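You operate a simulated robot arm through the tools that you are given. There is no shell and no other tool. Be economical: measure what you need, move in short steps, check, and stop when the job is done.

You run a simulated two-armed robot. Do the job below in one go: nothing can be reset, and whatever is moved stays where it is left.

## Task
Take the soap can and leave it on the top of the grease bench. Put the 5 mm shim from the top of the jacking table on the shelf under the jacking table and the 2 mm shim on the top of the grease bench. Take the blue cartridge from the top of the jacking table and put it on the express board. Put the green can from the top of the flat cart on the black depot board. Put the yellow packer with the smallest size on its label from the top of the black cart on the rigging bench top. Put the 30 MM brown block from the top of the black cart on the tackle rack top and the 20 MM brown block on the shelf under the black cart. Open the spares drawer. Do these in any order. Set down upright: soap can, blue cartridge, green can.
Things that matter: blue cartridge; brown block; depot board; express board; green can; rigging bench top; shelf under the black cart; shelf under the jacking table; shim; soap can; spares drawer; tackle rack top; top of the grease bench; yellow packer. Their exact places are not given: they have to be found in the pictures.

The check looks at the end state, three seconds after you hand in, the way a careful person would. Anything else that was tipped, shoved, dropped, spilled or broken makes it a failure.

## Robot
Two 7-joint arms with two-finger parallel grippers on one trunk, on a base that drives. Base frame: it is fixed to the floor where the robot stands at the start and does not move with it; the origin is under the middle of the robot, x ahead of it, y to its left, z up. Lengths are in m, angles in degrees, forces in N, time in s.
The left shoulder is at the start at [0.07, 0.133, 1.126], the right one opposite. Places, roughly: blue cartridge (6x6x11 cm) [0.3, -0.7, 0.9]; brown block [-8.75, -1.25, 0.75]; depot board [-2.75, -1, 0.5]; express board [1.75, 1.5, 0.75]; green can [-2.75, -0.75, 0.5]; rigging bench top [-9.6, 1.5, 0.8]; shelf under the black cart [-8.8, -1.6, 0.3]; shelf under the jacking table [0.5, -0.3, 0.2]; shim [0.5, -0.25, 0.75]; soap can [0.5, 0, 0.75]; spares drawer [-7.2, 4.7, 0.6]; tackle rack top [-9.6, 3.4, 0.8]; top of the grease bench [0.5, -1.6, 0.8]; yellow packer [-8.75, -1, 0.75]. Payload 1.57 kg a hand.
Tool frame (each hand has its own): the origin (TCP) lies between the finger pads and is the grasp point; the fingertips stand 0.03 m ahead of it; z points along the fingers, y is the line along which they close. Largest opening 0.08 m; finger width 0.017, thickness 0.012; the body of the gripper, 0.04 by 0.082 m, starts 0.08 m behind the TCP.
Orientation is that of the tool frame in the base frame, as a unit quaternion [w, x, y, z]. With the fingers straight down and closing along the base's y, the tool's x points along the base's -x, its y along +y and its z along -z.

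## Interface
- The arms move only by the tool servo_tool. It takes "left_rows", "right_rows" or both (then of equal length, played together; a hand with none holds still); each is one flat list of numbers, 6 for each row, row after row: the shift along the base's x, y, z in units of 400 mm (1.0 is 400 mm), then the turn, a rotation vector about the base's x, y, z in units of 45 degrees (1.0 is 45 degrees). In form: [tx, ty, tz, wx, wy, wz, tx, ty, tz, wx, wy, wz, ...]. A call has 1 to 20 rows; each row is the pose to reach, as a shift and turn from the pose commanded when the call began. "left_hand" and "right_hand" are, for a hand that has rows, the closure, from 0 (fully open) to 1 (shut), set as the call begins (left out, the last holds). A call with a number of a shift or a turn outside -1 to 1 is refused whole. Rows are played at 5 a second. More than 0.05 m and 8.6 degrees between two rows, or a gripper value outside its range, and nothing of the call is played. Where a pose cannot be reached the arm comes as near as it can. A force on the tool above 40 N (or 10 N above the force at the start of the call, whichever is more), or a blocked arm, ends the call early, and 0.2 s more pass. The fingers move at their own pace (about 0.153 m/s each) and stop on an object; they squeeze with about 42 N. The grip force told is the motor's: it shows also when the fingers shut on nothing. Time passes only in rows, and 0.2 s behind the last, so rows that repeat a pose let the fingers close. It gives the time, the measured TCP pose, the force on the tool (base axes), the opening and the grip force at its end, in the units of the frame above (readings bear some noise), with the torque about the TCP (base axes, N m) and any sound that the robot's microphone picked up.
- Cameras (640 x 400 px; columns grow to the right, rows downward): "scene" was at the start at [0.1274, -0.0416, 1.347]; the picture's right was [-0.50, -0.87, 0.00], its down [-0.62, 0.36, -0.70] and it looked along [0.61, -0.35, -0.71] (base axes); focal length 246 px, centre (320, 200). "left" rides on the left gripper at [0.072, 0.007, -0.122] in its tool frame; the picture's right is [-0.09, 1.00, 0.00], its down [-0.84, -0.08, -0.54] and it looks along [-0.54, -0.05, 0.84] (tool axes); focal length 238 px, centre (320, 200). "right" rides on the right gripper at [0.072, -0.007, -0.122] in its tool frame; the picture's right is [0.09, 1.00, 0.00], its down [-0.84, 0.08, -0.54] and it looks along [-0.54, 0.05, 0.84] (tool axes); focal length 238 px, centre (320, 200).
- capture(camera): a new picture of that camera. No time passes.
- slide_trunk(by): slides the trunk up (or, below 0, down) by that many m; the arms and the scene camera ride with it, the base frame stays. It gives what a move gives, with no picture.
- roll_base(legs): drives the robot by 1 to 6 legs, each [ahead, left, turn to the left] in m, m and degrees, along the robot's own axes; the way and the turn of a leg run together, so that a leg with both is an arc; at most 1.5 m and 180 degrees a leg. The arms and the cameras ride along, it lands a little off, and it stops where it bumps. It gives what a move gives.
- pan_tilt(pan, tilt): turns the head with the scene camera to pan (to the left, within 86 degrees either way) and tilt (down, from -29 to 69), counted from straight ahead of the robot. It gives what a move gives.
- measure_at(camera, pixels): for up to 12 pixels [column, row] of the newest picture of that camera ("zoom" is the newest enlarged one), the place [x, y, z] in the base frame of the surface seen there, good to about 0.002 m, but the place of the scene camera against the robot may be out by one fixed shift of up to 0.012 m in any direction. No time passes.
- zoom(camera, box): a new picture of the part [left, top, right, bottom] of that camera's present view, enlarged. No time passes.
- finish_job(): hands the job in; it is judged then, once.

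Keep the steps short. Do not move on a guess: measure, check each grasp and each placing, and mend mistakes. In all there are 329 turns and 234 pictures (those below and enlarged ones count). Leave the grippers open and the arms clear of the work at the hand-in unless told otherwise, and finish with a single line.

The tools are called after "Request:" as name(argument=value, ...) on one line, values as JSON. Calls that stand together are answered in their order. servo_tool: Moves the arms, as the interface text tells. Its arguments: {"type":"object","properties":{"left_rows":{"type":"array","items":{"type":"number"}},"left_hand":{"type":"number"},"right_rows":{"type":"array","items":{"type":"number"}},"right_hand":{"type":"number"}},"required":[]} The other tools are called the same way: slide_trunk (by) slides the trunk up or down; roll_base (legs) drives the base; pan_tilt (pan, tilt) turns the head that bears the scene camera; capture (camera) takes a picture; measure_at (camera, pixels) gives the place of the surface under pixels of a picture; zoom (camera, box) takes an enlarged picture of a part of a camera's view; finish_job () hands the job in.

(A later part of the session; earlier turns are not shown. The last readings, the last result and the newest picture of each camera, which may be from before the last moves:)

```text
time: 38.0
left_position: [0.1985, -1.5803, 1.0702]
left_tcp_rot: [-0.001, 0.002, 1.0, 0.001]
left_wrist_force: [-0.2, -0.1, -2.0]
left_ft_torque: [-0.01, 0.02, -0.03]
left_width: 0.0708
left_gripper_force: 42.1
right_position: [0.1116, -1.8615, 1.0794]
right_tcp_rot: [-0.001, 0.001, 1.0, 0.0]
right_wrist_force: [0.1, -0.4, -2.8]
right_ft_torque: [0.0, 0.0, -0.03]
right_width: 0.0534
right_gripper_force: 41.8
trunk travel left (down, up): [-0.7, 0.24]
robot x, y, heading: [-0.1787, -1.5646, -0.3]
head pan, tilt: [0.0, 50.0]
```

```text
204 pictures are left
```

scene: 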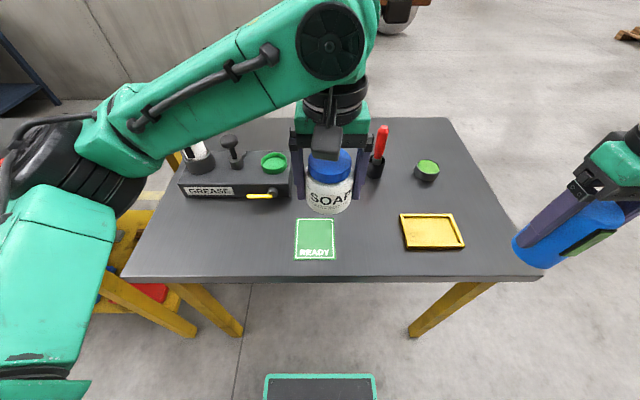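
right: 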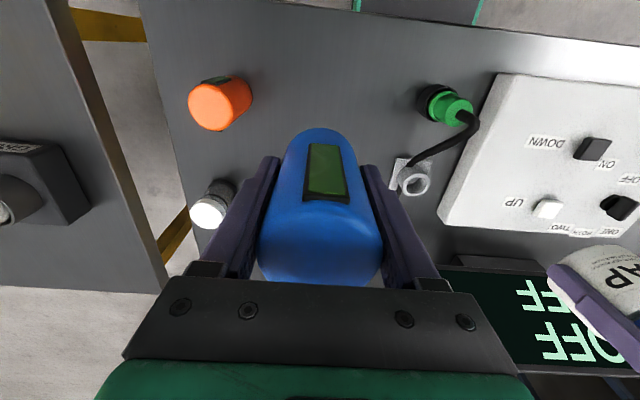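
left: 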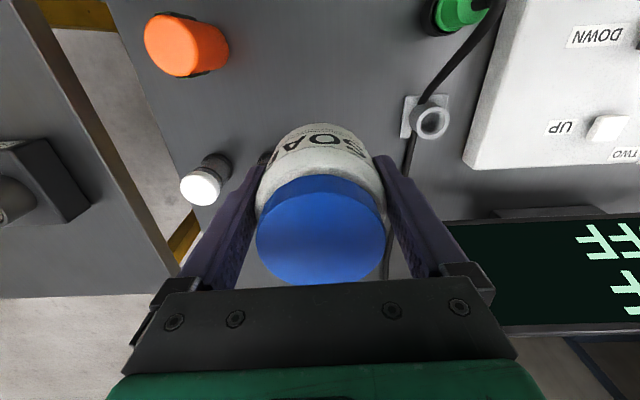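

I see the grease bench with a READY mat and a yellow tray. Free spots: (365,235) and (210,240). I measure them.

Request:
measure_at(camera="scene", pixels=[[365, 230], [337, 235], [402, 235], [210, 240], [296, 235], [365, 275], [365, 200], [380, 170], [270, 195]])

```text
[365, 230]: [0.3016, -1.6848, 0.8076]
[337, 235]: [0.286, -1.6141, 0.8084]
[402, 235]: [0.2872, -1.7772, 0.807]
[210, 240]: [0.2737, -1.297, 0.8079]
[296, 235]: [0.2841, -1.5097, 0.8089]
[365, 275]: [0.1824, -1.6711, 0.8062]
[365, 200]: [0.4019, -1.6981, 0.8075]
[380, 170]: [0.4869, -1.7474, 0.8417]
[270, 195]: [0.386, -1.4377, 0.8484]
```

The spot at true about (0.30, -1.685) is free by 0.16 m. I roll forward 0.1 and right 0.1 so the left hand comes over it.

Request:
roll_base(legs=[[0.1, -0.1, 0]])

Request:
capture(camera="left")

```text
time: 39.4
left_position: [0.299, -1.6783, 1.0716]
left_tcp_rot: [0.0, 0.001, 1.0, 0.001]
left_wrist_force: [-0.2, -0.3, -1.2]
left_ft_torque: [-0.04, -0.02, 0.0]
left_width: 0.0708
left_gripper_force: 41.8
right_position: [0.2093, -1.9601, 1.0808]
right_tcp_rot: [0.0, 0.001, 1.0, -0.001]
right_wrist_force: [0.7, 0.1, -2.8]
right_ft_torque: [0.04, 0.02, 0.0]
right_width: 0.0535
right_gripper_force: 41.7
trunk travel left (down, up): [-0.7, 0.24]
robot x, y, heading: [-0.0766, -1.6665, -0.1]
head pan, tilt: [0.0, 50.0]
```

```text
203 pictures are left
```

left: 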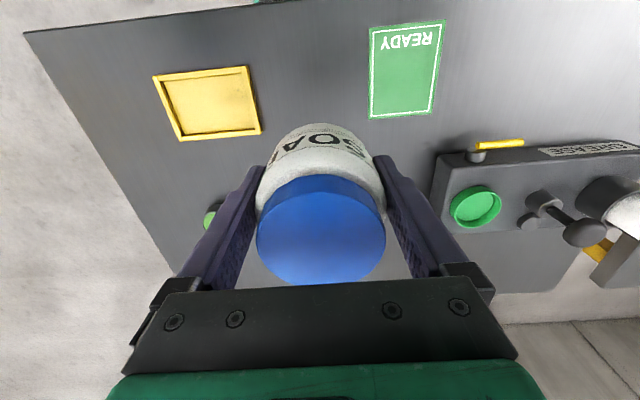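

Request:
measure_at(camera="left", pixels=[[260, 100], [370, 100], [320, 100], [215, 205], [440, 180], [268, 135], [320, 60]])

```text
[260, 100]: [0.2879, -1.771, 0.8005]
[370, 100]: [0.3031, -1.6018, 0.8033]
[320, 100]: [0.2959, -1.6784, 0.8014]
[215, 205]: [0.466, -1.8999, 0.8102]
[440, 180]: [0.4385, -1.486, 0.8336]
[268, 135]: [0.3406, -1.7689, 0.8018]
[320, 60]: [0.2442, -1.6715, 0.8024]
```

The bench is at z about 0.801. I lower the can to TCP z 0.839, gently at the end.

Request:
servo_tool(left_rows=[0, -0.015, -0.1, 0, 0, 0, 0, -0.015, -0.2, 0, 0, 0, 0, -0.015, -0.3, 0, 0, 0, 0, -0.015, -0.4, 0, 0, 0, 0, -0.015, -0.48, 0, 0, 0, 0, -0.015, -0.53, 0, 0, 0, 0, -0.015, -0.56, 0, 0, 0, 0, -0.015, -0.578, 0, 0, 0, 0, -0.015, -0.578, 0, 0, 0])

Request:
capture(camera="left")

```text
time: 41.4
left_position: [0.3007, -1.6859, 0.8398]
left_tcp_rot: [0.0, 0.0, 1.0, 0.001]
left_wrist_force: [0.0, 0.1, -1.5]
left_ft_torque: [0.05, 0.01, 0.03]
left_width: 0.0684
left_gripper_force: 41.9
right_position: [0.2112, -1.961, 1.0796]
right_tcp_rot: [-0.001, 0.001, 1.0, 0.0]
right_wrist_force: [-0.7, 0.2, -1.9]
right_ft_torque: [0.0, 0.0, 0.01]
right_width: 0.0534
right_gripper_force: 42.1
trunk travel left (down, up): [-0.7, 0.24]
robot x, y, heading: [-0.0779, -1.6665, -0.1]
head pan, tilt: [0.0, 50.0]
```

```text
202 pictures are left
```

left: 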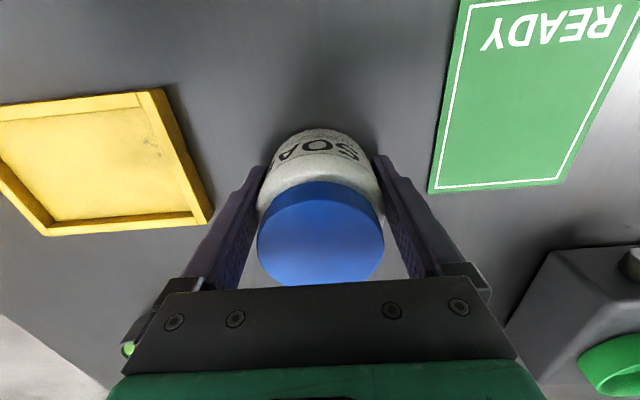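

The width changed to 0.0684, so the can may have shifted in the grip. I measure the lid height.

Request:
measure_at(camera="left", pixels=[[320, 200], [320, 230], [320, 260], [280, 230], [360, 230], [320, 120]])

```text
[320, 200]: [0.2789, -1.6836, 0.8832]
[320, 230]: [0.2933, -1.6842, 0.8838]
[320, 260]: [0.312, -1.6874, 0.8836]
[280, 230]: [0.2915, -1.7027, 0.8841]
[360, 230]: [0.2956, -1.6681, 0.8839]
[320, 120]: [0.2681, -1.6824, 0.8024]
```

The lid top is level at 0.8836, i.e. the can stands on (or within 1 mm of) the bench. I open and rise.

Request:
servo_tool(left_rows=[0, 0, -0.003, 0, 0, 0, 0, 0, -0.003, 0, 0, 0])

Request:
servo_tool(left_rows=[0, 0, 0, 0, 0, 0, 0, 0, 0, 0, 0, 0, 0, 0, 0, 0, 0, 0, 0, 0, 0.1, 0, 0, 0, 0, 0, 0.2, 0, 0, 0, 0, 0, 0.3, 0, 0, 0, 0, 0, 0.4, 0, 0, 0, 0, 0, 0.5, 0, 0, 0], left_hand=0)

Request:
capture(camera="left")

```text
time: 42.0
left_position: [0.3004, -1.6863, 0.8372]
left_tcp_rot: [-0.001, 0.001, 1.0, 0.0]
left_wrist_force: [0.0, 0.8, -2.6]
left_ft_torque: [0.0, 0.05, 0.0]
left_width: 0.0683
left_gripper_force: 42.1
right_position: [0.2104, -1.9613, 1.0801]
right_tcp_rot: [-0.001, 0.0, 1.0, 0.0]
right_wrist_force: [-0.4, -0.1, -2.0]
right_ft_torque: [0.01, 0.02, 0.03]
right_width: 0.0534
right_gripper_force: 42.1
trunk travel left (down, up): [-0.7, 0.24]
robot x, y, heading: [-0.0782, -1.6646, -0.1]
head pan, tilt: [0.0, 50.0]
```

```text
time: 43.8
left_position: [0.2985, -1.6844, 1.0401]
left_tcp_rot: [0.0, 0.0, 1.0, 0.001]
left_wrist_force: [-0.2, -0.3, -0.6]
left_ft_torque: [0.03, -0.01, 0.03]
left_width: 0.08
left_gripper_force: 0.0
right_position: [0.209, -1.9618, 1.0791]
right_tcp_rot: [0.0, 0.0, 1.0, 0.0]
right_wrist_force: [-0.4, 0.6, -2.0]
right_ft_torque: [0.03, 0.0, 0.0]
right_width: 0.0533
right_gripper_force: 42.3
trunk travel left (down, up): [-0.7, 0.24]
robot x, y, heading: [-0.0787, -1.6659, -0.2]
head pan, tilt: [0.0, 50.0]
```

```text
201 pictures are left
```

left: 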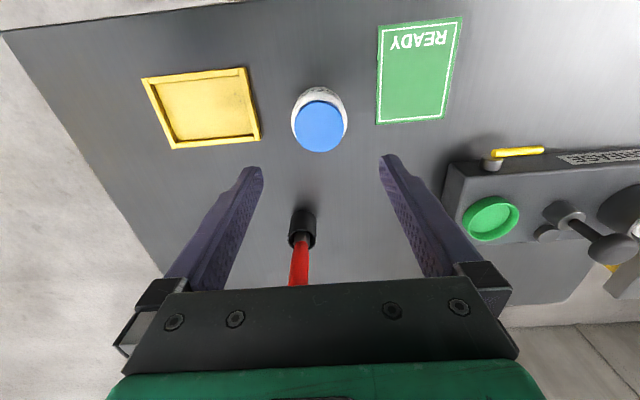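

The soap can stands upright on the bench. Next I carry the cartridge to the express board: back off 0.12, then roll left past the jacking table.

Request:
roll_base(legs=[[-0.14, 0, 0.2], [0, 1.4, 0], [0, 1.2, 0]])

Request:
pan_tilt(pan=0, tilt=30)

Request:
capture(camera="scene")

```text
time: 57.3
left_position: [0.1581, 0.9095, 1.038]
left_tcp_rot: [0.001, -0.003, 1.0, 0.001]
left_wrist_force: [-0.4, -0.2, 0.1]
left_ft_torque: [0.02, 0.03, 0.02]
left_width: 0.0801
left_gripper_force: 0.0
right_position: [0.0725, 0.6318, 1.0798]
right_tcp_rot: [-0.001, -0.004, 1.0, 0.001]
right_wrist_force: [0.0, -0.4, -2.1]
right_ft_torque: [-0.02, 0.03, 0.04]
right_width: 0.0531
right_gripper_force: 42.2
trunk travel left (down, up): [-0.7, 0.24]
robot x, y, heading: [-0.2167, 0.924, 0.2]
head pan, tilt: [0.0, 50.0]
```

```text
time: 58.1
left_position: [0.1581, 0.9104, 1.0387]
left_tcp_rot: [0.0, -0.003, 1.0, 0.002]
left_wrist_force: [0.3, -0.5, -0.6]
left_ft_torque: [-0.02, 0.02, 0.0]
left_width: 0.0797
left_gripper_force: 0.0
right_position: [0.0716, 0.6321, 1.0807]
right_tcp_rot: [-0.001, -0.004, 1.0, 0.0]
right_wrist_force: [-0.6, -0.5, -2.2]
right_ft_torque: [-0.04, -0.04, -0.03]
right_width: 0.0534
right_gripper_force: 41.6
trunk travel left (down, up): [-0.7, 0.24]
robot x, y, heading: [-0.2174, 0.9275, 0.5]
head pan, tilt: [0.0, 30.0]
```

```text
200 pictures are left
```

scene: 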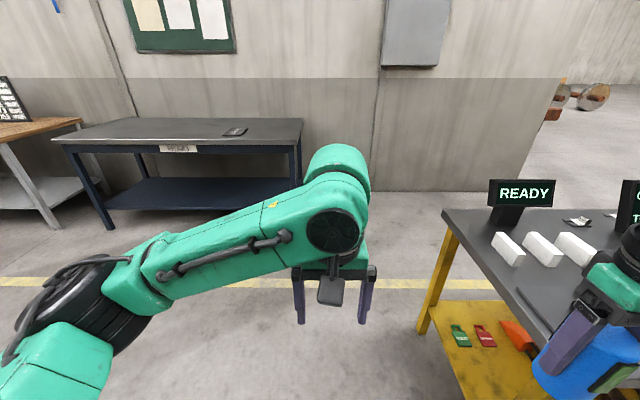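

There is something small behind the READY monitor at (577,220), perhaps the 2 mm shim. On the wall bench a label shows at (178,149) and a dark thing at (235,132). I enlarge these.

Request:
zoom(camera="scene", box=[550, 200, 640, 250])

Request:
zoom(camera="scene", box=[50, 100, 310, 230])

Request:
measure_at(camera="scene", pixels=[[577, 220], [610, 214], [235, 132], [178, 149], [260, 120], [298, 125], [90, 140], [300, 150], [60, 140], [440, 210], [460, 320], [440, 170]])

```text
7.11 times, centred on (595, 225) of scene
```

zoom: 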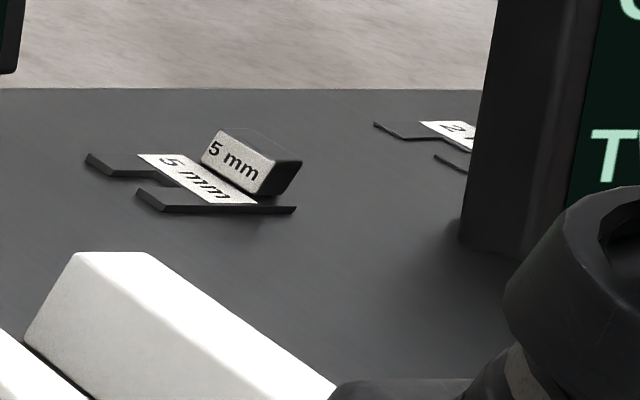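

```text
2.46 times, centred on (180, 165) of scene
```

zoom: 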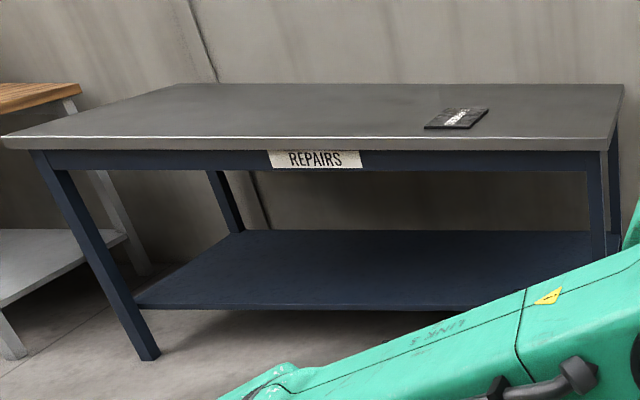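

```text
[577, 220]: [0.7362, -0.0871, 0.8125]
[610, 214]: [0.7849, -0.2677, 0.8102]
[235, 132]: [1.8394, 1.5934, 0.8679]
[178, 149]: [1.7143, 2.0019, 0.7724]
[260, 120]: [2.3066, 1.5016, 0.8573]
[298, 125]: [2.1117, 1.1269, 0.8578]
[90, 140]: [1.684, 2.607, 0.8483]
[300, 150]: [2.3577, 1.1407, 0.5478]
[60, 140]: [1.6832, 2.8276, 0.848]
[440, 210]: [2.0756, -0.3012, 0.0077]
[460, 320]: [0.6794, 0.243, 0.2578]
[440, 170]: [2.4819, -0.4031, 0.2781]
```

The 5 mm shim is at (0.73, -0.08) and a "2.." shim at (0.78, -0.27), both reachable from behind. I enlarge the small board on the bench and read it.

Request:
zoom(camera="scene", box=[215, 120, 255, 145])

Request:
measure_at(camera="scene", pixels=[[224, 135], [230, 128], [247, 129], [241, 136]])

```text
16.00 times, centred on (235, 132) of scene
```

zoom: 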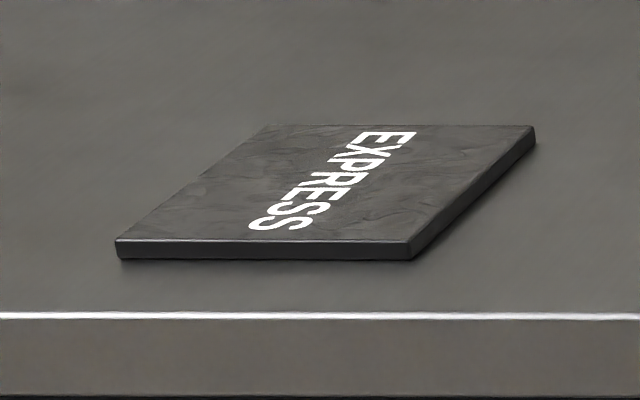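

```text
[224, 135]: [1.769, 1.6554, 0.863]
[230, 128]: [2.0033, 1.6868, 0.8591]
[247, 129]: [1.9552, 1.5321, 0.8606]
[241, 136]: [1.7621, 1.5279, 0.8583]
```

It is the EXPRESS board, top z about 0.86, around (1.84, 1.59). I drive to stand before it: left 0.87, then forward in two legs.

Request:
roll_base(legs=[[0, 0.87, -0.4], [0.8, 0, 0], [0.7, 0, 0]])

Request:
pan_tilt(pan=-25, tilt=50)

Request:
capture(camera="scene")

Request:
capture(camera="right")

```text
time: 70.0
left_position: [1.6484, 1.7805, 1.0391]
left_tcp_rot: [0.0, -0.002, 1.0, 0.001]
left_wrist_force: [-0.3, 0.0, 0.4]
left_ft_torque: [0.02, 0.02, -0.01]
left_width: 0.0799
left_gripper_force: 0.1
right_position: [1.5617, 1.5044, 1.0817]
right_tcp_rot: [-0.002, -0.003, 1.0, 0.0]
right_wrist_force: [-0.3, 0.2, -2.0]
right_ft_torque: [-0.01, 0.0, 0.0]
right_width: 0.0531
right_gripper_force: 42.1
trunk travel left (down, up): [-0.7, 0.24]
robot x, y, heading: [1.2713, 1.7946, 0.2]
head pan, tilt: [0.0, 30.0]
```

```text
time: 70.9
left_position: [1.65, 1.7799, 1.0379]
left_tcp_rot: [0.0, -0.002, 1.0, -0.001]
left_wrist_force: [0.4, -0.7, -0.1]
left_ft_torque: [0.03, 0.01, 0.02]
left_width: 0.0799
left_gripper_force: 0.0
right_position: [1.5618, 1.5034, 1.0801]
right_tcp_rot: [-0.001, -0.002, 1.0, 0.0]
right_wrist_force: [-0.6, 0.0, -1.5]
right_ft_torque: [-0.02, 0.0, -0.05]
right_width: 0.0533
right_gripper_force: 42.5
trunk travel left (down, up): [-0.7, 0.24]
robot x, y, heading: [1.2733, 1.7994, 0.0]
head pan, tilt: [-25.0, 50.0]
```

```text
196 pictures are left
```

scene: 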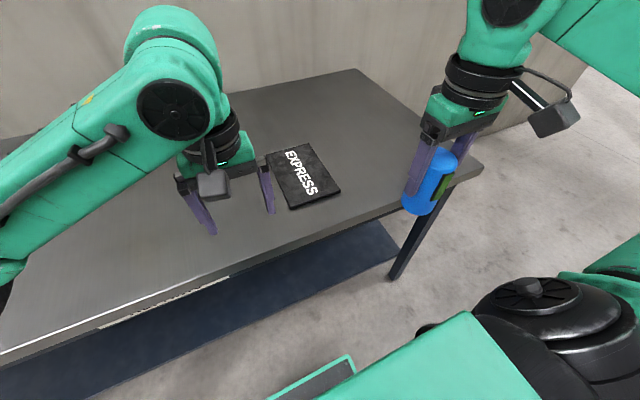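

```text
195 pictures are left
```

right: 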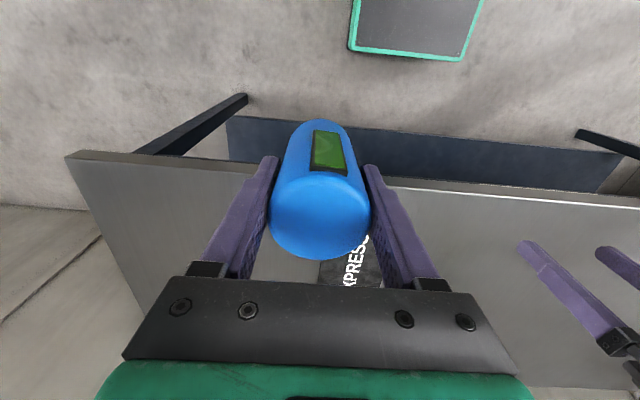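

The cartridge seems to sit lower in the fingers than before. I measure its top.

Request:
measure_at(camera="right", pixels=[[320, 190], [320, 220], [320, 245], [290, 215], [350, 215], [325, 150], [325, 130], [360, 250], [330, 270]])

Request:
measure_at(camera="scene", pixels=[[428, 205], [420, 213], [440, 160], [266, 155], [306, 144], [341, 189], [292, 209], [320, 240], [340, 360]])

Request:
zoom(camera="scene", box=[380, 80, 540, 230])

```text
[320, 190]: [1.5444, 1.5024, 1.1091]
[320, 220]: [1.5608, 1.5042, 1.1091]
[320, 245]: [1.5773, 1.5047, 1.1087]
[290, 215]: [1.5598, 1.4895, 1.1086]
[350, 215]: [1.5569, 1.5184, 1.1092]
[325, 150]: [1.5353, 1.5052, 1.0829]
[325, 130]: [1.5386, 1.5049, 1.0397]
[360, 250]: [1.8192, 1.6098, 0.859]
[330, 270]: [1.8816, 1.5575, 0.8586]
```

```text
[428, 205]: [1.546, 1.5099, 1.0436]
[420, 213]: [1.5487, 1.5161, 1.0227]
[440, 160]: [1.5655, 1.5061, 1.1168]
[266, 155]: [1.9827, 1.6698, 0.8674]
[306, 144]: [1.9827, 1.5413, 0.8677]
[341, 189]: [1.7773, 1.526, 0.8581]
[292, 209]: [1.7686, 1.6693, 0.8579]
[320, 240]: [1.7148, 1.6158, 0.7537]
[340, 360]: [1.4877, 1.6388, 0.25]
```

```text
2.67 times, centred on (460, 155) of scene
```

zoom: 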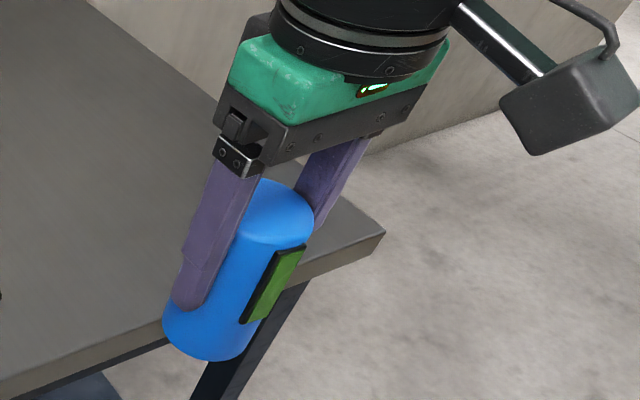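

It has slipped down about 26 mm but is still held: top at 1.109, so its bottom is about 0.0755 below the TCP. The board's centre is near (1.866, 1.61), top z 0.859. I roll forward 0.15 and left 0.1.

Request:
roll_base(legs=[[0.15, 0.1, 0]])

Request:
capture(camera="right")

Request:
measure_at(camera="right", pixels=[[320, 190], [320, 220], [320, 245], [400, 200], [250, 160], [440, 170]])

```text
time: 72.4
left_position: [1.7981, 1.8792, 1.0395]
left_tcp_rot: [0.0, -0.001, 1.0, 0.001]
left_wrist_force: [-1.0, 0.2, -0.3]
left_ft_torque: [-0.03, -0.01, 0.0]
left_width: 0.0798
left_gripper_force: 0.1
right_position: [1.7102, 1.6023, 1.0812]
right_tcp_rot: [0.0, -0.002, 1.0, -0.001]
right_wrist_force: [0.3, -0.6, -2.4]
right_ft_torque: [0.02, 0.04, -0.02]
right_width: 0.0531
right_gripper_force: 41.7
trunk travel left (down, up): [-0.7, 0.24]
robot x, y, heading: [1.4214, 1.8981, 0.3]
head pan, tilt: [-25.0, 50.0]
```

```text
193 pictures are left
```

right: 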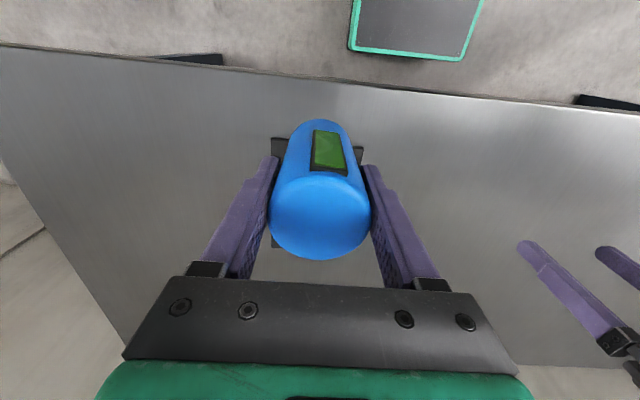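

```text
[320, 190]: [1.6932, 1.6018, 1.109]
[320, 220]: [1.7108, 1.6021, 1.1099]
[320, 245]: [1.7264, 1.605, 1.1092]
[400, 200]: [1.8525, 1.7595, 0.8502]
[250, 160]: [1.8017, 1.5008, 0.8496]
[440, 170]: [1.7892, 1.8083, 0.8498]
```

The bench is at 0.850 and the board at 0.859. I measure the visible board corners.

Request:
measure_at(camera="right", pixels=[[273, 141], [361, 150], [274, 246], [280, 150], [275, 200], [364, 160]])

```text
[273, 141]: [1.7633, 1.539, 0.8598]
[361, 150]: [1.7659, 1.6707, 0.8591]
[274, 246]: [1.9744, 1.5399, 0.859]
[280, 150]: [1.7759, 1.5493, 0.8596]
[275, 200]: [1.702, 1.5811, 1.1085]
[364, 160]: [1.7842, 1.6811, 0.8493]
```

Board spans x 1.76–1.975, y 1.537–1.672. I move the right hand over (1.845, 1.605) slowly and down to TCP z 0.940.

Request:
servo_tool(right_rows=[0.05, 0.007, 0, 0, 0, 0, 0.1, 0.007, 0, 0, 0, 0, 0.16, 0.007, 0, 0, 0, 0, 0.22, 0.007, 0, 0, 0, 0, 0.28, 0.007, 0, 0, 0, 0, 0.315, 0.007, 0, 0, 0, 0, 0.337, 0.007, -0.04, 0, 0, 0, 0.337, 0.007, -0.09, 0, 0, 0, 0.337, 0.007, -0.15, 0, 0, 0, 0.337, 0.007, -0.21, 0, 0, 0, 0.337, 0.007, -0.27, 0, 0, 0, 0.337, 0.007, -0.31, 0, 0, 0, 0.337, 0.007, -0.335, 0, 0, 0, 0.337, 0.007, -0.345, 0, 0, 0, 0.337, 0.007, -0.345, 0, 0, 0])

Request:
capture(camera="right")

Request:
capture(camera="scene")

Request:
measure_at(camera="right", pixels=[[320, 190], [320, 220], [320, 245]])

```text
time: 75.6
left_position: [1.7987, 1.8792, 1.0397]
left_tcp_rot: [0.0, -0.001, 1.0, 0.001]
left_wrist_force: [0.0, 0.6, -0.2]
left_ft_torque: [-0.03, -0.01, 0.02]
left_width: 0.08
left_gripper_force: 0.1
right_position: [1.8474, 1.6058, 0.9424]
right_tcp_rot: [-0.001, -0.003, 1.0, 0.0]
right_wrist_force: [-0.1, 0.1, -2.3]
right_ft_torque: [-0.01, 0.02, -0.01]
right_width: 0.0535
right_gripper_force: 41.7
trunk travel left (down, up): [-0.7, 0.24]
robot x, y, heading: [1.4214, 1.8993, 0.2]
head pan, tilt: [-25.0, 50.0]
```

```text
192 pictures are left
```

right: 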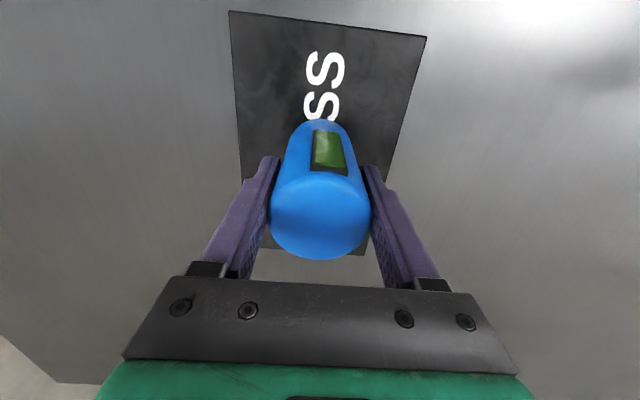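

```text
191 pictures are left
```

scene: 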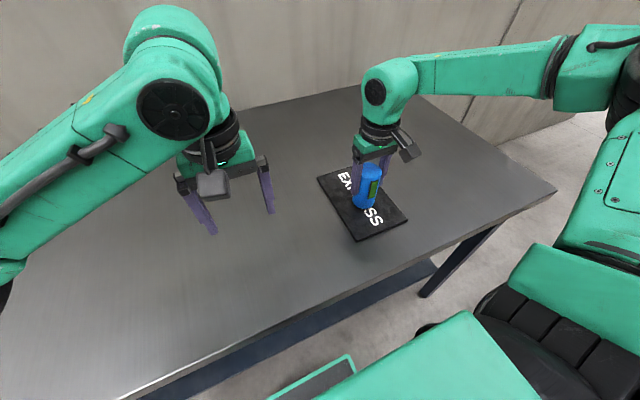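

```text
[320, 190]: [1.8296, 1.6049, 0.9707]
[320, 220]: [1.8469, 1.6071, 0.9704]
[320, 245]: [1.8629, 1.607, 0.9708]
```

The top is at 0.9705 and should be about 0.9637 when standing, so I lower 6.5 mm more in small steps, then open and rise.

Request:
servo_tool(right_rows=[0, 0, -0.005, 0, 0, 0, 0, 0, -0.01, 0, 0, 0, 0, 0, -0.014, 0, 0, 0, 0, 0, -0.017, 0, 0, 0, 0, 0, -0.017, 0, 0, 0])

Request:
measure_at(camera="right", pixels=[[320, 220]])

Request:
capture(camera="right")

Request:
measure_at(camera="right", pixels=[[320, 190], [320, 220], [320, 245], [290, 220], [350, 220]])

```text
time: 76.8
left_position: [1.7994, 1.8799, 1.0381]
left_tcp_rot: [0.0, -0.002, 1.0, 0.0]
left_wrist_force: [-0.3, 0.7, 0.2]
left_ft_torque: [0.0, -0.02, 0.02]
left_width: 0.0798
left_gripper_force: 0.1
right_position: [1.8465, 1.607, 0.935]
right_tcp_rot: [-0.001, -0.002, 1.0, -0.001]
right_wrist_force: [-0.5, -0.5, -1.2]
right_ft_torque: [-0.05, -0.07, -0.01]
right_width: 0.0533
right_gripper_force: 41.7
trunk travel left (down, up): [-0.7, 0.24]
robot x, y, heading: [1.4232, 1.8976, 0.1]
head pan, tilt: [-25.0, 50.0]
```

```text
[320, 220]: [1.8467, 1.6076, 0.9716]
```

```text
190 pictures are left
```

right: 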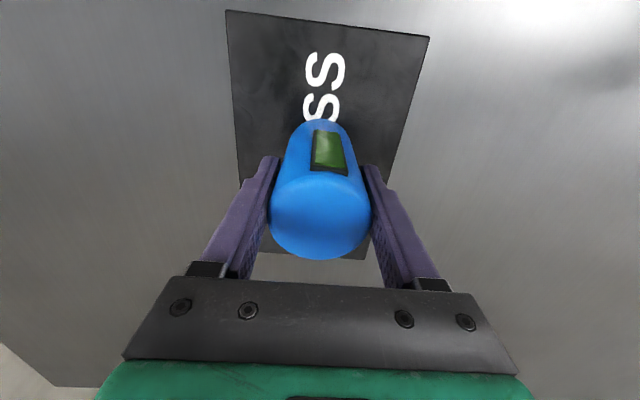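

```text
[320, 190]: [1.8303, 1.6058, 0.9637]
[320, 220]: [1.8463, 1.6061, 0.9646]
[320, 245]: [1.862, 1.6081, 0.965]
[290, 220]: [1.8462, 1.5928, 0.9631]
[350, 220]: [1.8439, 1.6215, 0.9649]
```

The top is now at 0.964, so the cartridge stands on the board. I open and rise.

Request:
servo_tool(right_rows=[0, 0, 0, 0, 0, 0, 0, 0, 0, 0, 0, 0, 0, 0, 0, 0, 0, 0, 0, 0, 0.1, 0, 0, 0, 0, 0, 0.2, 0, 0, 0, 0, 0, 0.3, 0, 0, 0, 0, 0, 0.4, 0, 0, 0], right_hand=0)

Request:
capture(camera="right")

```text
time: 78.4
left_position: [1.7979, 1.88, 1.0394]
left_tcp_rot: [0.0, -0.003, 1.0, 0.0]
left_wrist_force: [0.2, -1.1, 0.1]
left_ft_torque: [0.01, 0.0, 0.01]
left_width: 0.0802
left_gripper_force: 0.0
right_position: [1.847, 1.6058, 1.0957]
right_tcp_rot: [0.0, -0.003, 1.0, 0.0]
right_wrist_force: [-0.4, -0.1, -0.2]
right_ft_torque: [0.01, 0.02, 0.02]
right_width: 0.0799
right_gripper_force: 0.0
trunk travel left (down, up): [-0.7, 0.24]
robot x, y, heading: [1.4239, 1.8966, 0.0]
head pan, tilt: [-25.0, 50.0]
```

```text
189 pictures are left
```

right: 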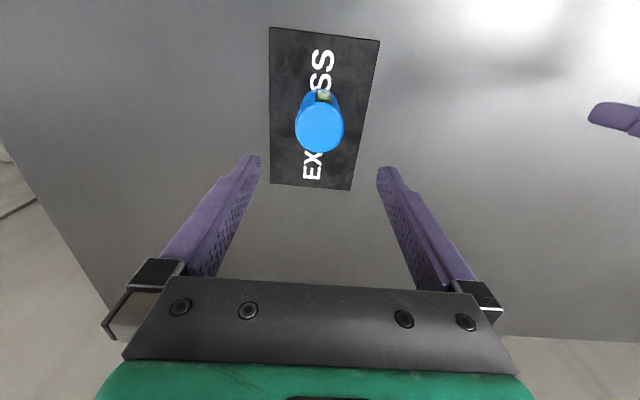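

The cartridge stands on the express board. Now the shims: I pull the right hand back, back away, turn round to face the robot the other way, and approach the jacking table from behind.

Request:
servo_tool(right_rows=[-0.1, 0, 0, 0, 0, 0, -0.2, 0, 0.02, 0, 0, 0, -0.3, 0, 0.03, 0, 0, 0])

Request:
roll_base(legs=[[-0.6, 0, 0], [0, 0, 180], [-0.5, 0, 0], [0, 1.0, 0], [0, 0.9, 0]])

Request:
pan_tilt(pan=0, tilt=40)

Request:
capture(camera="scene")

```text
time: 79.2
left_position: [1.7978, 1.8793, 1.0397]
left_tcp_rot: [0.0, -0.002, 1.0, 0.001]
left_wrist_force: [-0.1, -0.1, 0.3]
left_ft_torque: [0.01, -0.03, 0.01]
left_width: 0.0801
left_gripper_force: 0.1
right_position: [1.727, 1.6047, 1.1073]
right_tcp_rot: [0.0, -0.002, 1.0, 0.0]
right_wrist_force: [-0.4, -0.4, -0.1]
right_ft_torque: [0.0, -0.03, 0.01]
right_width: 0.08
right_gripper_force: 0.1
trunk travel left (down, up): [-0.7, 0.24]
robot x, y, heading: [1.4212, 1.8963, 0.1]
head pan, tilt: [-25.0, 50.0]
```

```text
time: 101.7
left_position: [0.9692, 0.0214, 1.0382]
left_tcp_rot: [0.001, 1.0, 0.004, 0.0]
left_wrist_force: [0.0, -0.3, 0.5]
left_ft_torque: [-0.01, -0.01, -0.02]
left_width: 0.08
left_gripper_force: 0.0
right_position: [1.0396, 0.2972, 1.1064]
right_tcp_rot: [0.0, 1.0, 0.004, 0.001]
right_wrist_force: [0.1, 1.0, 0.2]
right_ft_torque: [0.0, 0.02, -0.01]
right_width: 0.0799
right_gripper_force: 0.1
trunk travel left (down, up): [-0.7, 0.24]
robot x, y, heading: [1.3475, 0.0056, -179.3]
head pan, tilt: [-25.0, 50.0]
```

```text
time: 102.5
left_position: [0.9682, 0.0209, 1.0383]
left_tcp_rot: [0.0, 1.0, 0.004, 0.0]
left_wrist_force: [0.3, -0.1, 0.6]
left_ft_torque: [0.0, -0.01, 0.02]
left_width: 0.0801
left_gripper_force: 0.0
right_position: [1.0406, 0.2982, 1.107]
right_tcp_rot: [0.0, 1.0, 0.004, 0.001]
right_wrist_force: [-0.2, 0.1, -0.1]
right_ft_torque: [0.0, -0.02, 0.0]
right_width: 0.0799
right_gripper_force: 0.1
trunk travel left (down, up): [-0.7, 0.24]
robot x, y, heading: [1.349, 0.0096, -179.5]
head pan, tilt: [0.0, 40.0]
```

```text
188 pictures are left
```

scene: 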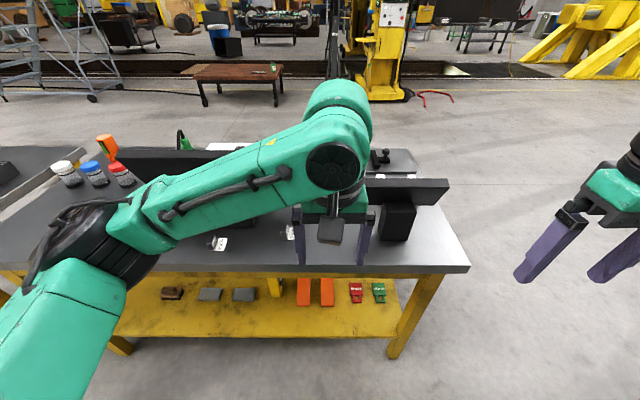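

Now I stand behind the table. The yellow shelf underneath is visible with items on it. I measure the shelf, edges and shims.

Request:
zoom(camera="scene", box=[180, 210, 340, 310])

Request:
measure_at(camera="scene", pixels=[[200, 335], [260, 330], [270, 310], [200, 315], [220, 290], [350, 335], [300, 272], [460, 265], [380, 320], [340, 310], [243, 295], [210, 293]])

```text
4.00 times, centred on (260, 260) of scene
```

zoom: 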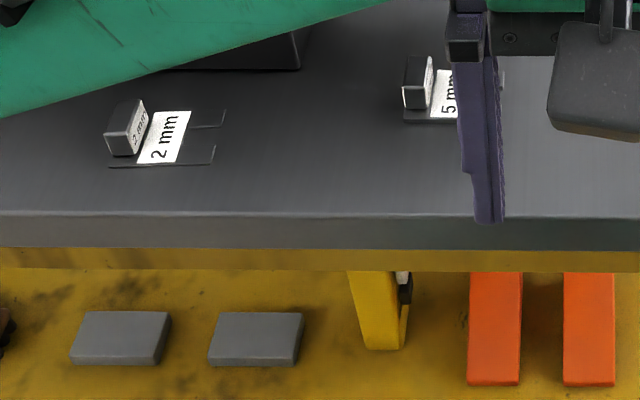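

```text
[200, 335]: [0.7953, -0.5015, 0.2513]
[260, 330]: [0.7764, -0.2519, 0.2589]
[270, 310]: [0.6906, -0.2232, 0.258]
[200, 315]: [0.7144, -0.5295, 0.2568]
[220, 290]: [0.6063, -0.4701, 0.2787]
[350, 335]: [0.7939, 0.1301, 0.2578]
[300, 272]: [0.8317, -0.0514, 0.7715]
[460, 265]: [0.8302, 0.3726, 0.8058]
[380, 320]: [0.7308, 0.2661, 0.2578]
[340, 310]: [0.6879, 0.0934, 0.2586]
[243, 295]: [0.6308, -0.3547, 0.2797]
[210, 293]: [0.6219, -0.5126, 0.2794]
```

The shims stand behind the monitor with upright tabs toward -y. The shelf top is at z 0.25 with a free strip x 0.66–0.79. I move in: forward 0.2 and 0.12 to the robot's left, so the left hand is near the 5 mm shim.

Request:
roll_base(legs=[[0, 0.12, -0.5], [0.2, 0, 0]])

Request:
capture(camera="left")

Request:
capture(camera="scene")

```text
time: 105.0
left_position: [0.7715, -0.0944, 1.0398]
left_tcp_rot: [0.001, 1.0, -0.001, 0.001]
left_wrist_force: [-0.3, -0.1, 0.0]
left_ft_torque: [0.01, 0.0, -0.02]
left_width: 0.0799
left_gripper_force: 0.0
right_position: [0.8441, 0.1793, 1.1072]
right_tcp_rot: [-0.001, 1.0, 0.0, 0.001]
right_wrist_force: [-0.8, 0.6, -0.3]
right_ft_torque: [0.0, -0.01, 0.02]
right_width: 0.08
right_gripper_force: 0.0
trunk travel left (down, up): [-0.7, 0.24]
robot x, y, heading: [1.1491, -0.1135, -180.0]
head pan, tilt: [0.0, 40.0]
```

```text
186 pictures are left
```

left: 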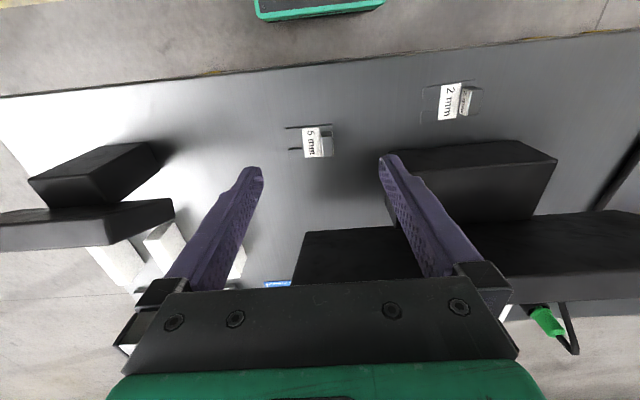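

```text
185 pictures are left
```

scene: 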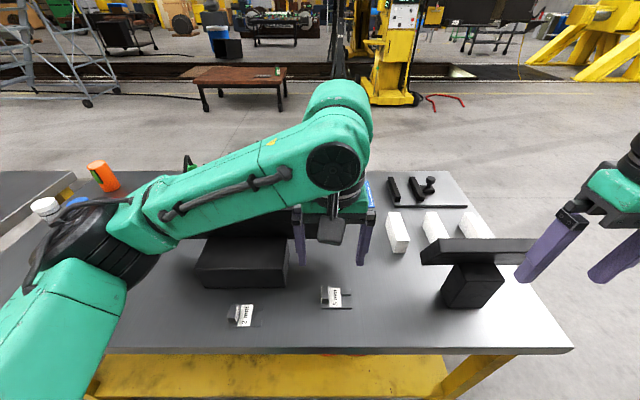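

Request:
zoom(camera="left", box=[270, 100, 350, 170])

Request:
measure_at(camera="left", pixels=[[326, 138], [326, 145], [330, 153], [310, 140], [296, 127], [296, 149], [465, 97], [450, 110], [400, 155], [310, 230], [466, 105], [340, 180]])

```text
5.71 times, centred on (310, 135) of left
```

zoom: 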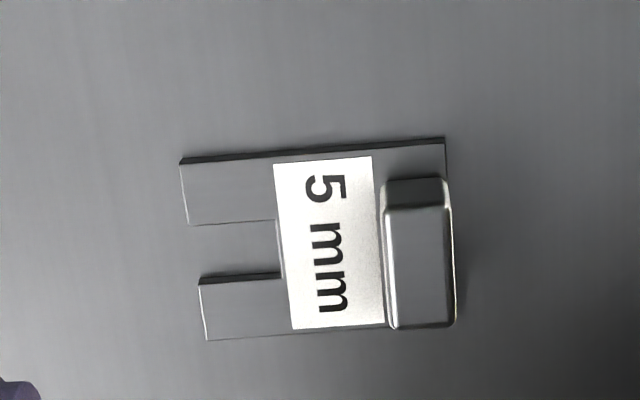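

```text
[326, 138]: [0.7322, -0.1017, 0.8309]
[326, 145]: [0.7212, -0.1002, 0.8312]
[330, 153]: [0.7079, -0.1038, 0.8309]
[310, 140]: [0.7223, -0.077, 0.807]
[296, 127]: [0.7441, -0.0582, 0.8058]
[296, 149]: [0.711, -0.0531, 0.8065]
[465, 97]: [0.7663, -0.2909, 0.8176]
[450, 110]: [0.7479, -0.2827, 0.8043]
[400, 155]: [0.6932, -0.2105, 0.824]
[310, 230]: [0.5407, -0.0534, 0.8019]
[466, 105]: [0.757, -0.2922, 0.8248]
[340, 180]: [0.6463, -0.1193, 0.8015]
```

The tab's top is at z 0.831, about 16 mm thick along y. I measure the tab edges in the enlarged picture to get its yaw.

Request:
measure_at(camera="zoom", pixels=[[392, 215], [444, 213], [450, 318], [402, 320], [420, 215], [427, 320], [182, 165], [440, 145], [204, 335], [470, 140]])

```text
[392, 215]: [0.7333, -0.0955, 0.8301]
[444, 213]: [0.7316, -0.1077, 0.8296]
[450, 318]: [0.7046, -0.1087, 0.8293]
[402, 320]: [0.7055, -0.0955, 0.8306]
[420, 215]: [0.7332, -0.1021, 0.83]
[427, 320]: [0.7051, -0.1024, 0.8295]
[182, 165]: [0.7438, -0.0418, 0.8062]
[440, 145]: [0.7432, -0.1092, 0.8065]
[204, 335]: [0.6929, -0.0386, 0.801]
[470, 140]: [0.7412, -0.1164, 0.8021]
```

The tab is square to the axes, centre (0.719, -0.102). I lower the open left hand over it to TCP z 0.842, first x/y then down.

Request:
servo_tool(left_rows=[-0.065, -0.01, -0.05, 0, 0, 0, -0.131, -0.019, -0.1, 0, 0, 0, -0.131, -0.019, -0.2, 0, 0, 0, -0.131, -0.019, -0.3, 0, 0, 0, -0.131, -0.019, -0.38, 0, 0, 0, -0.131, -0.019, -0.38, 0, 0, 0], left_hand=0)

Request:
capture(camera="left")

Request:
measure_at(camera="left", pixels=[[325, 150], [325, 180], [300, 150], [325, 165]])

```text
time: 106.4
left_position: [0.7174, -0.1022, 0.8871]
left_tcp_rot: [0.0, 1.0, 0.0, -0.001]
left_wrist_force: [0.1, -0.5, -0.6]
left_ft_torque: [-0.01, 0.04, -0.03]
left_width: 0.0799
left_gripper_force: 0.0
right_position: [0.8435, 0.179, 1.1074]
right_tcp_rot: [-0.001, 1.0, -0.001, 0.0]
right_wrist_force: [0.9, -1.0, -0.1]
right_ft_torque: [-0.02, 0.02, 0.0]
right_width: 0.0798
right_gripper_force: 0.1
trunk travel left (down, up): [-0.7, 0.24]
robot x, y, heading: [1.1457, -0.1121, -180.1]
head pan, tilt: [0.0, 40.0]
```

```text
183 pictures are left
```

left: 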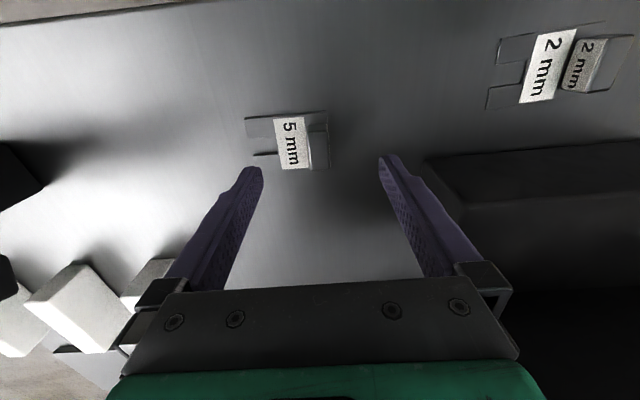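

```text
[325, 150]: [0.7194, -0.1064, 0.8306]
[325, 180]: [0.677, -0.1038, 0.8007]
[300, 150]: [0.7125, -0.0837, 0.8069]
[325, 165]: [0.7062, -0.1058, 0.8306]
```

Well aligned. I go down 0.045, close, and lift a little.

Request:
servo_tool(left_rows=[0.003, 0, -0.06, 0, 0, 0, 0.003, 0, -0.1, 0, 0, 0, 0.003, 0, -0.115, 0, 0, 0, 0.003, 0, -0.115, 0, 0, 0])

Request:
servo_tool(left_rows=[0, 0, 0, 0, 0, 0, 0, 0, 0, 0, 0, 0, 0, 0, 0, 0, 0, 0, 0, 0, 0, 0, 0, 0], left_hand=1)

Request:
servo_tool(left_rows=[0, 0, 0.05, 0, 0, 0, 0, 0, 0.1, 0, 0, 0, 0, 0, 0.2, 0, 0, 0, 0, 0, 0.3, 0, 0, 0, 0, 0, 0.4, 0, 0, 0])

Request:
capture(camera="left")

```text
time: 107.4
left_position: [0.7184, -0.1026, 0.8406]
left_tcp_rot: [0.0, 1.0, 0.0, -0.001]
left_wrist_force: [-0.7, 0.2, 0.8]
left_ft_torque: [-0.01, -0.03, 0.0]
left_width: 0.0799
left_gripper_force: 0.1
right_position: [0.8421, 0.179, 1.1074]
right_tcp_rot: [0.001, 1.0, 0.0, 0.001]
right_wrist_force: [-1.0, -0.7, -0.1]
right_ft_torque: [0.0, -0.01, 0.02]
right_width: 0.0798
right_gripper_force: 0.1
trunk travel left (down, up): [-0.7, 0.24]
robot x, y, heading: [1.1471, -0.1138, -180.1]
head pan, tilt: [0.0, 40.0]
```

```text
time: 108.4
left_position: [0.7195, -0.1038, 0.8406]
left_tcp_rot: [0.0, 1.0, 0.0, 0.0]
left_wrist_force: [0.8, 0.4, -0.1]
left_ft_torque: [0.02, -0.01, 0.01]
left_width: 0.0172
left_gripper_force: 32.8
right_position: [0.8436, 0.1789, 1.107]
right_tcp_rot: [0.0, 1.0, 0.0, 0.001]
right_wrist_force: [0.1, -0.1, 0.7]
right_ft_torque: [0.0, 0.03, -0.01]
right_width: 0.0798
right_gripper_force: 0.0
trunk travel left (down, up): [-0.7, 0.24]
robot x, y, heading: [1.1483, -0.1131, -180.0]
head pan, tilt: [0.0, 40.0]
```

```text
time: 109.6
left_position: [0.7184, -0.1019, 1.0012]
left_tcp_rot: [0.001, 1.0, -0.001, 0.0]
left_wrist_force: [-0.3, -0.3, -1.7]
left_ft_torque: [-0.01, -0.01, -0.02]
left_width: 0.0175
left_gripper_force: 31.9
right_position: [0.8431, 0.1789, 1.1081]
right_tcp_rot: [0.0, 1.0, 0.0, 0.0]
right_wrist_force: [0.6, 0.7, 0.3]
right_ft_torque: [-0.03, 0.0, 0.01]
right_width: 0.0802
right_gripper_force: 0.1
trunk travel left (down, up): [-0.7, 0.24]
robot x, y, heading: [1.1476, -0.1178, -180.0]
head pan, tilt: [0.0, 40.0]
```

```text
182 pictures are left
```

left: 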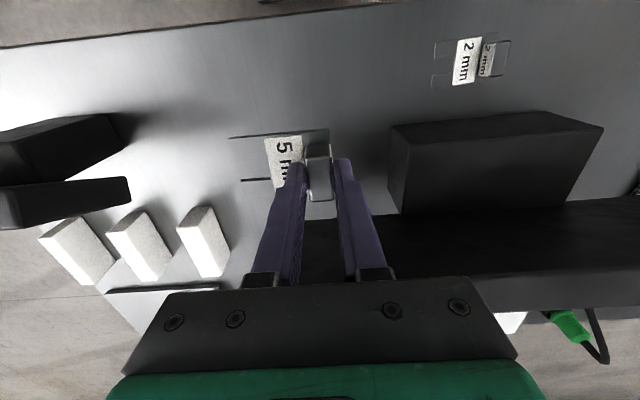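

The 5 mm shim is held flat. Before planning the shelf placing I measure how high the arm stands above the hand in the last scene picture (TCP was at 1.04).

Request:
measure_at(camera="scene", pixels=[[338, 90], [338, 130], [330, 165], [300, 130], [250, 155], [200, 190], [160, 215], [340, 185], [335, 225], [90, 270]])

Request:
capture(camera="scene")

Request:
measure_at(camera="scene", pixels=[[338, 90], [338, 130], [330, 165], [300, 130], [250, 155], [200, 190], [160, 215], [340, 185], [335, 225], [90, 270]])

```text
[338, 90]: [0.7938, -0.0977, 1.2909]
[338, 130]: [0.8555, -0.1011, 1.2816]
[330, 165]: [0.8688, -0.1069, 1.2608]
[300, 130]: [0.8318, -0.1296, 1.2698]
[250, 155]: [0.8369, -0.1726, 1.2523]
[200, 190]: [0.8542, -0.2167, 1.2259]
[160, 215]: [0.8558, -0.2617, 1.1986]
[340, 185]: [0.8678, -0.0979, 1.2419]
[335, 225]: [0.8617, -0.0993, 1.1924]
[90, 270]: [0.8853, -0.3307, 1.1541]
```

```text
181 pictures are left
```

scene: 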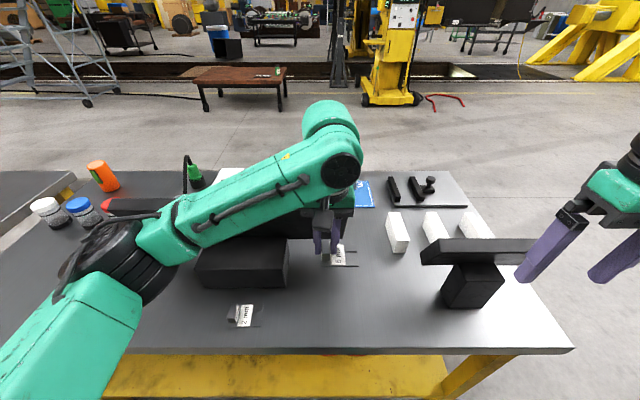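

```text
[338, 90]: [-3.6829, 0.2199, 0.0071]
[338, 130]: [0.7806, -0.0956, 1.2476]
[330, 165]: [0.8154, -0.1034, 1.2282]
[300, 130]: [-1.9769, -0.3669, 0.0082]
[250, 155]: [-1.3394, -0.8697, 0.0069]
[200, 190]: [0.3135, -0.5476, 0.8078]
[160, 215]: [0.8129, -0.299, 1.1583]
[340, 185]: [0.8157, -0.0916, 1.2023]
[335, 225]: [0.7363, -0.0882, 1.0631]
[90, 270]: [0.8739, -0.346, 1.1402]
```

The arm stands about 0.27 above the hand, so with the trunk lowered 0.55 m the hand fits between shelf (0.25) and table top (0.76). I back out 0.5 m, shift 0.15 to the robot's left, tuck the right hand in, and lower the left hand relative to the trunk.

Request:
roll_base(legs=[[-0.5, 0, 0], [0, 0.15, 0]])

Request:
servo_tool(left_rows=[0, 0, -0.06, 0, 0, 0, 0, 0, -0.12, 0, 0, 0, 0, 0, -0.18, 0, 0, 0, 0, 0, -0.25, 0, 0, 0, 0, 0, -0.25, 0, 0, 0], right_rows=[0.08, 0, -0.05, 0, 0, 0, 0.16, 0, -0.1, 0, 0, 0, 0.22, 0, -0.2, 0, 0, 0, 0.22, 0, -0.3, 0, 0, 0, 0.22, 0, -0.4, 0, 0, 0])

Request:
slide_trunk(by=-0.55)

Request:
pan_tilt(pan=0, tilt=25)

Request:
capture(camera="scene")

Request:
capture(camera="left")

```text
time: 113.5
left_position: [1.2131, -0.251, 1.0002]
left_tcp_rot: [0.001, 1.0, -0.001, 0.0]
left_wrist_force: [0.1, -0.1, -1.3]
left_ft_torque: [-0.05, 0.02, 0.0]
left_width: 0.0176
left_gripper_force: 32.0
right_position: [1.3375, 0.0304, 1.1064]
right_tcp_rot: [0.001, 1.0, 0.0, 0.001]
right_wrist_force: [-0.3, 0.2, 0.4]
right_ft_torque: [-0.03, 0.01, -0.01]
right_width: 0.0799
right_gripper_force: 0.0
trunk travel left (down, up): [-0.7, 0.24]
robot x, y, heading: [1.6423, -0.2618, -180.0]
head pan, tilt: [0.0, 40.0]
```

```text
time: 114.7
left_position: [1.2151, -0.2521, 0.9011]
left_tcp_rot: [-0.001, 1.0, 0.001, 0.0]
left_wrist_force: [-0.7, 0.0, -1.8]
left_ft_torque: [0.01, -0.01, 0.05]
left_width: 0.0175
left_gripper_force: 32.4
right_position: [1.4263, 0.0304, 0.9463]
right_tcp_rot: [0.0, 1.0, 0.001, 0.0]
right_wrist_force: [0.5, 0.6, -1.2]
right_ft_torque: [0.02, 0.01, -0.02]
right_width: 0.0797
right_gripper_force: 0.1
trunk travel left (down, up): [-0.7, 0.24]
robot x, y, heading: [1.6416, -0.263, -179.8]
head pan, tilt: [0.0, 40.0]
```

```text
refused: -0.55 is not a number from -0.4 to 0.4
```

```text
time: 115.5
left_position: [1.2143, -0.2523, 0.9023]
left_tcp_rot: [0.0, 1.0, 0.0, 0.0]
left_wrist_force: [0.5, -0.8, -1.5]
left_ft_torque: [0.02, 0.04, 0.04]
left_width: 0.0173
left_gripper_force: 32.5
right_position: [1.4249, 0.0303, 0.9474]
right_tcp_rot: [0.0, 1.0, 0.001, 0.001]
right_wrist_force: [0.2, -0.2, -0.5]
right_ft_torque: [-0.01, 0.0, 0.01]
right_width: 0.0798
right_gripper_force: 0.0
trunk travel left (down, up): [-0.7, 0.24]
robot x, y, heading: [1.6402, -0.2616, -179.9]
head pan, tilt: [0.0, 25.0]
```

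```text
180 pictures are left
```

scene: 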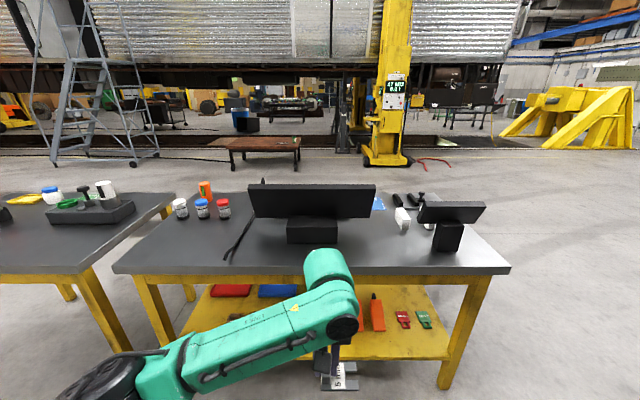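

```text
179 pictures are left
```

left: 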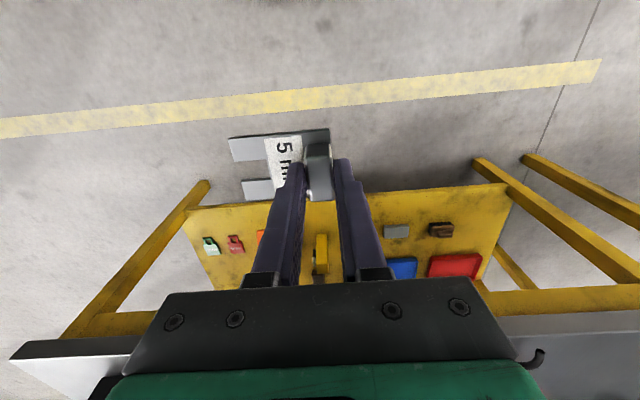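

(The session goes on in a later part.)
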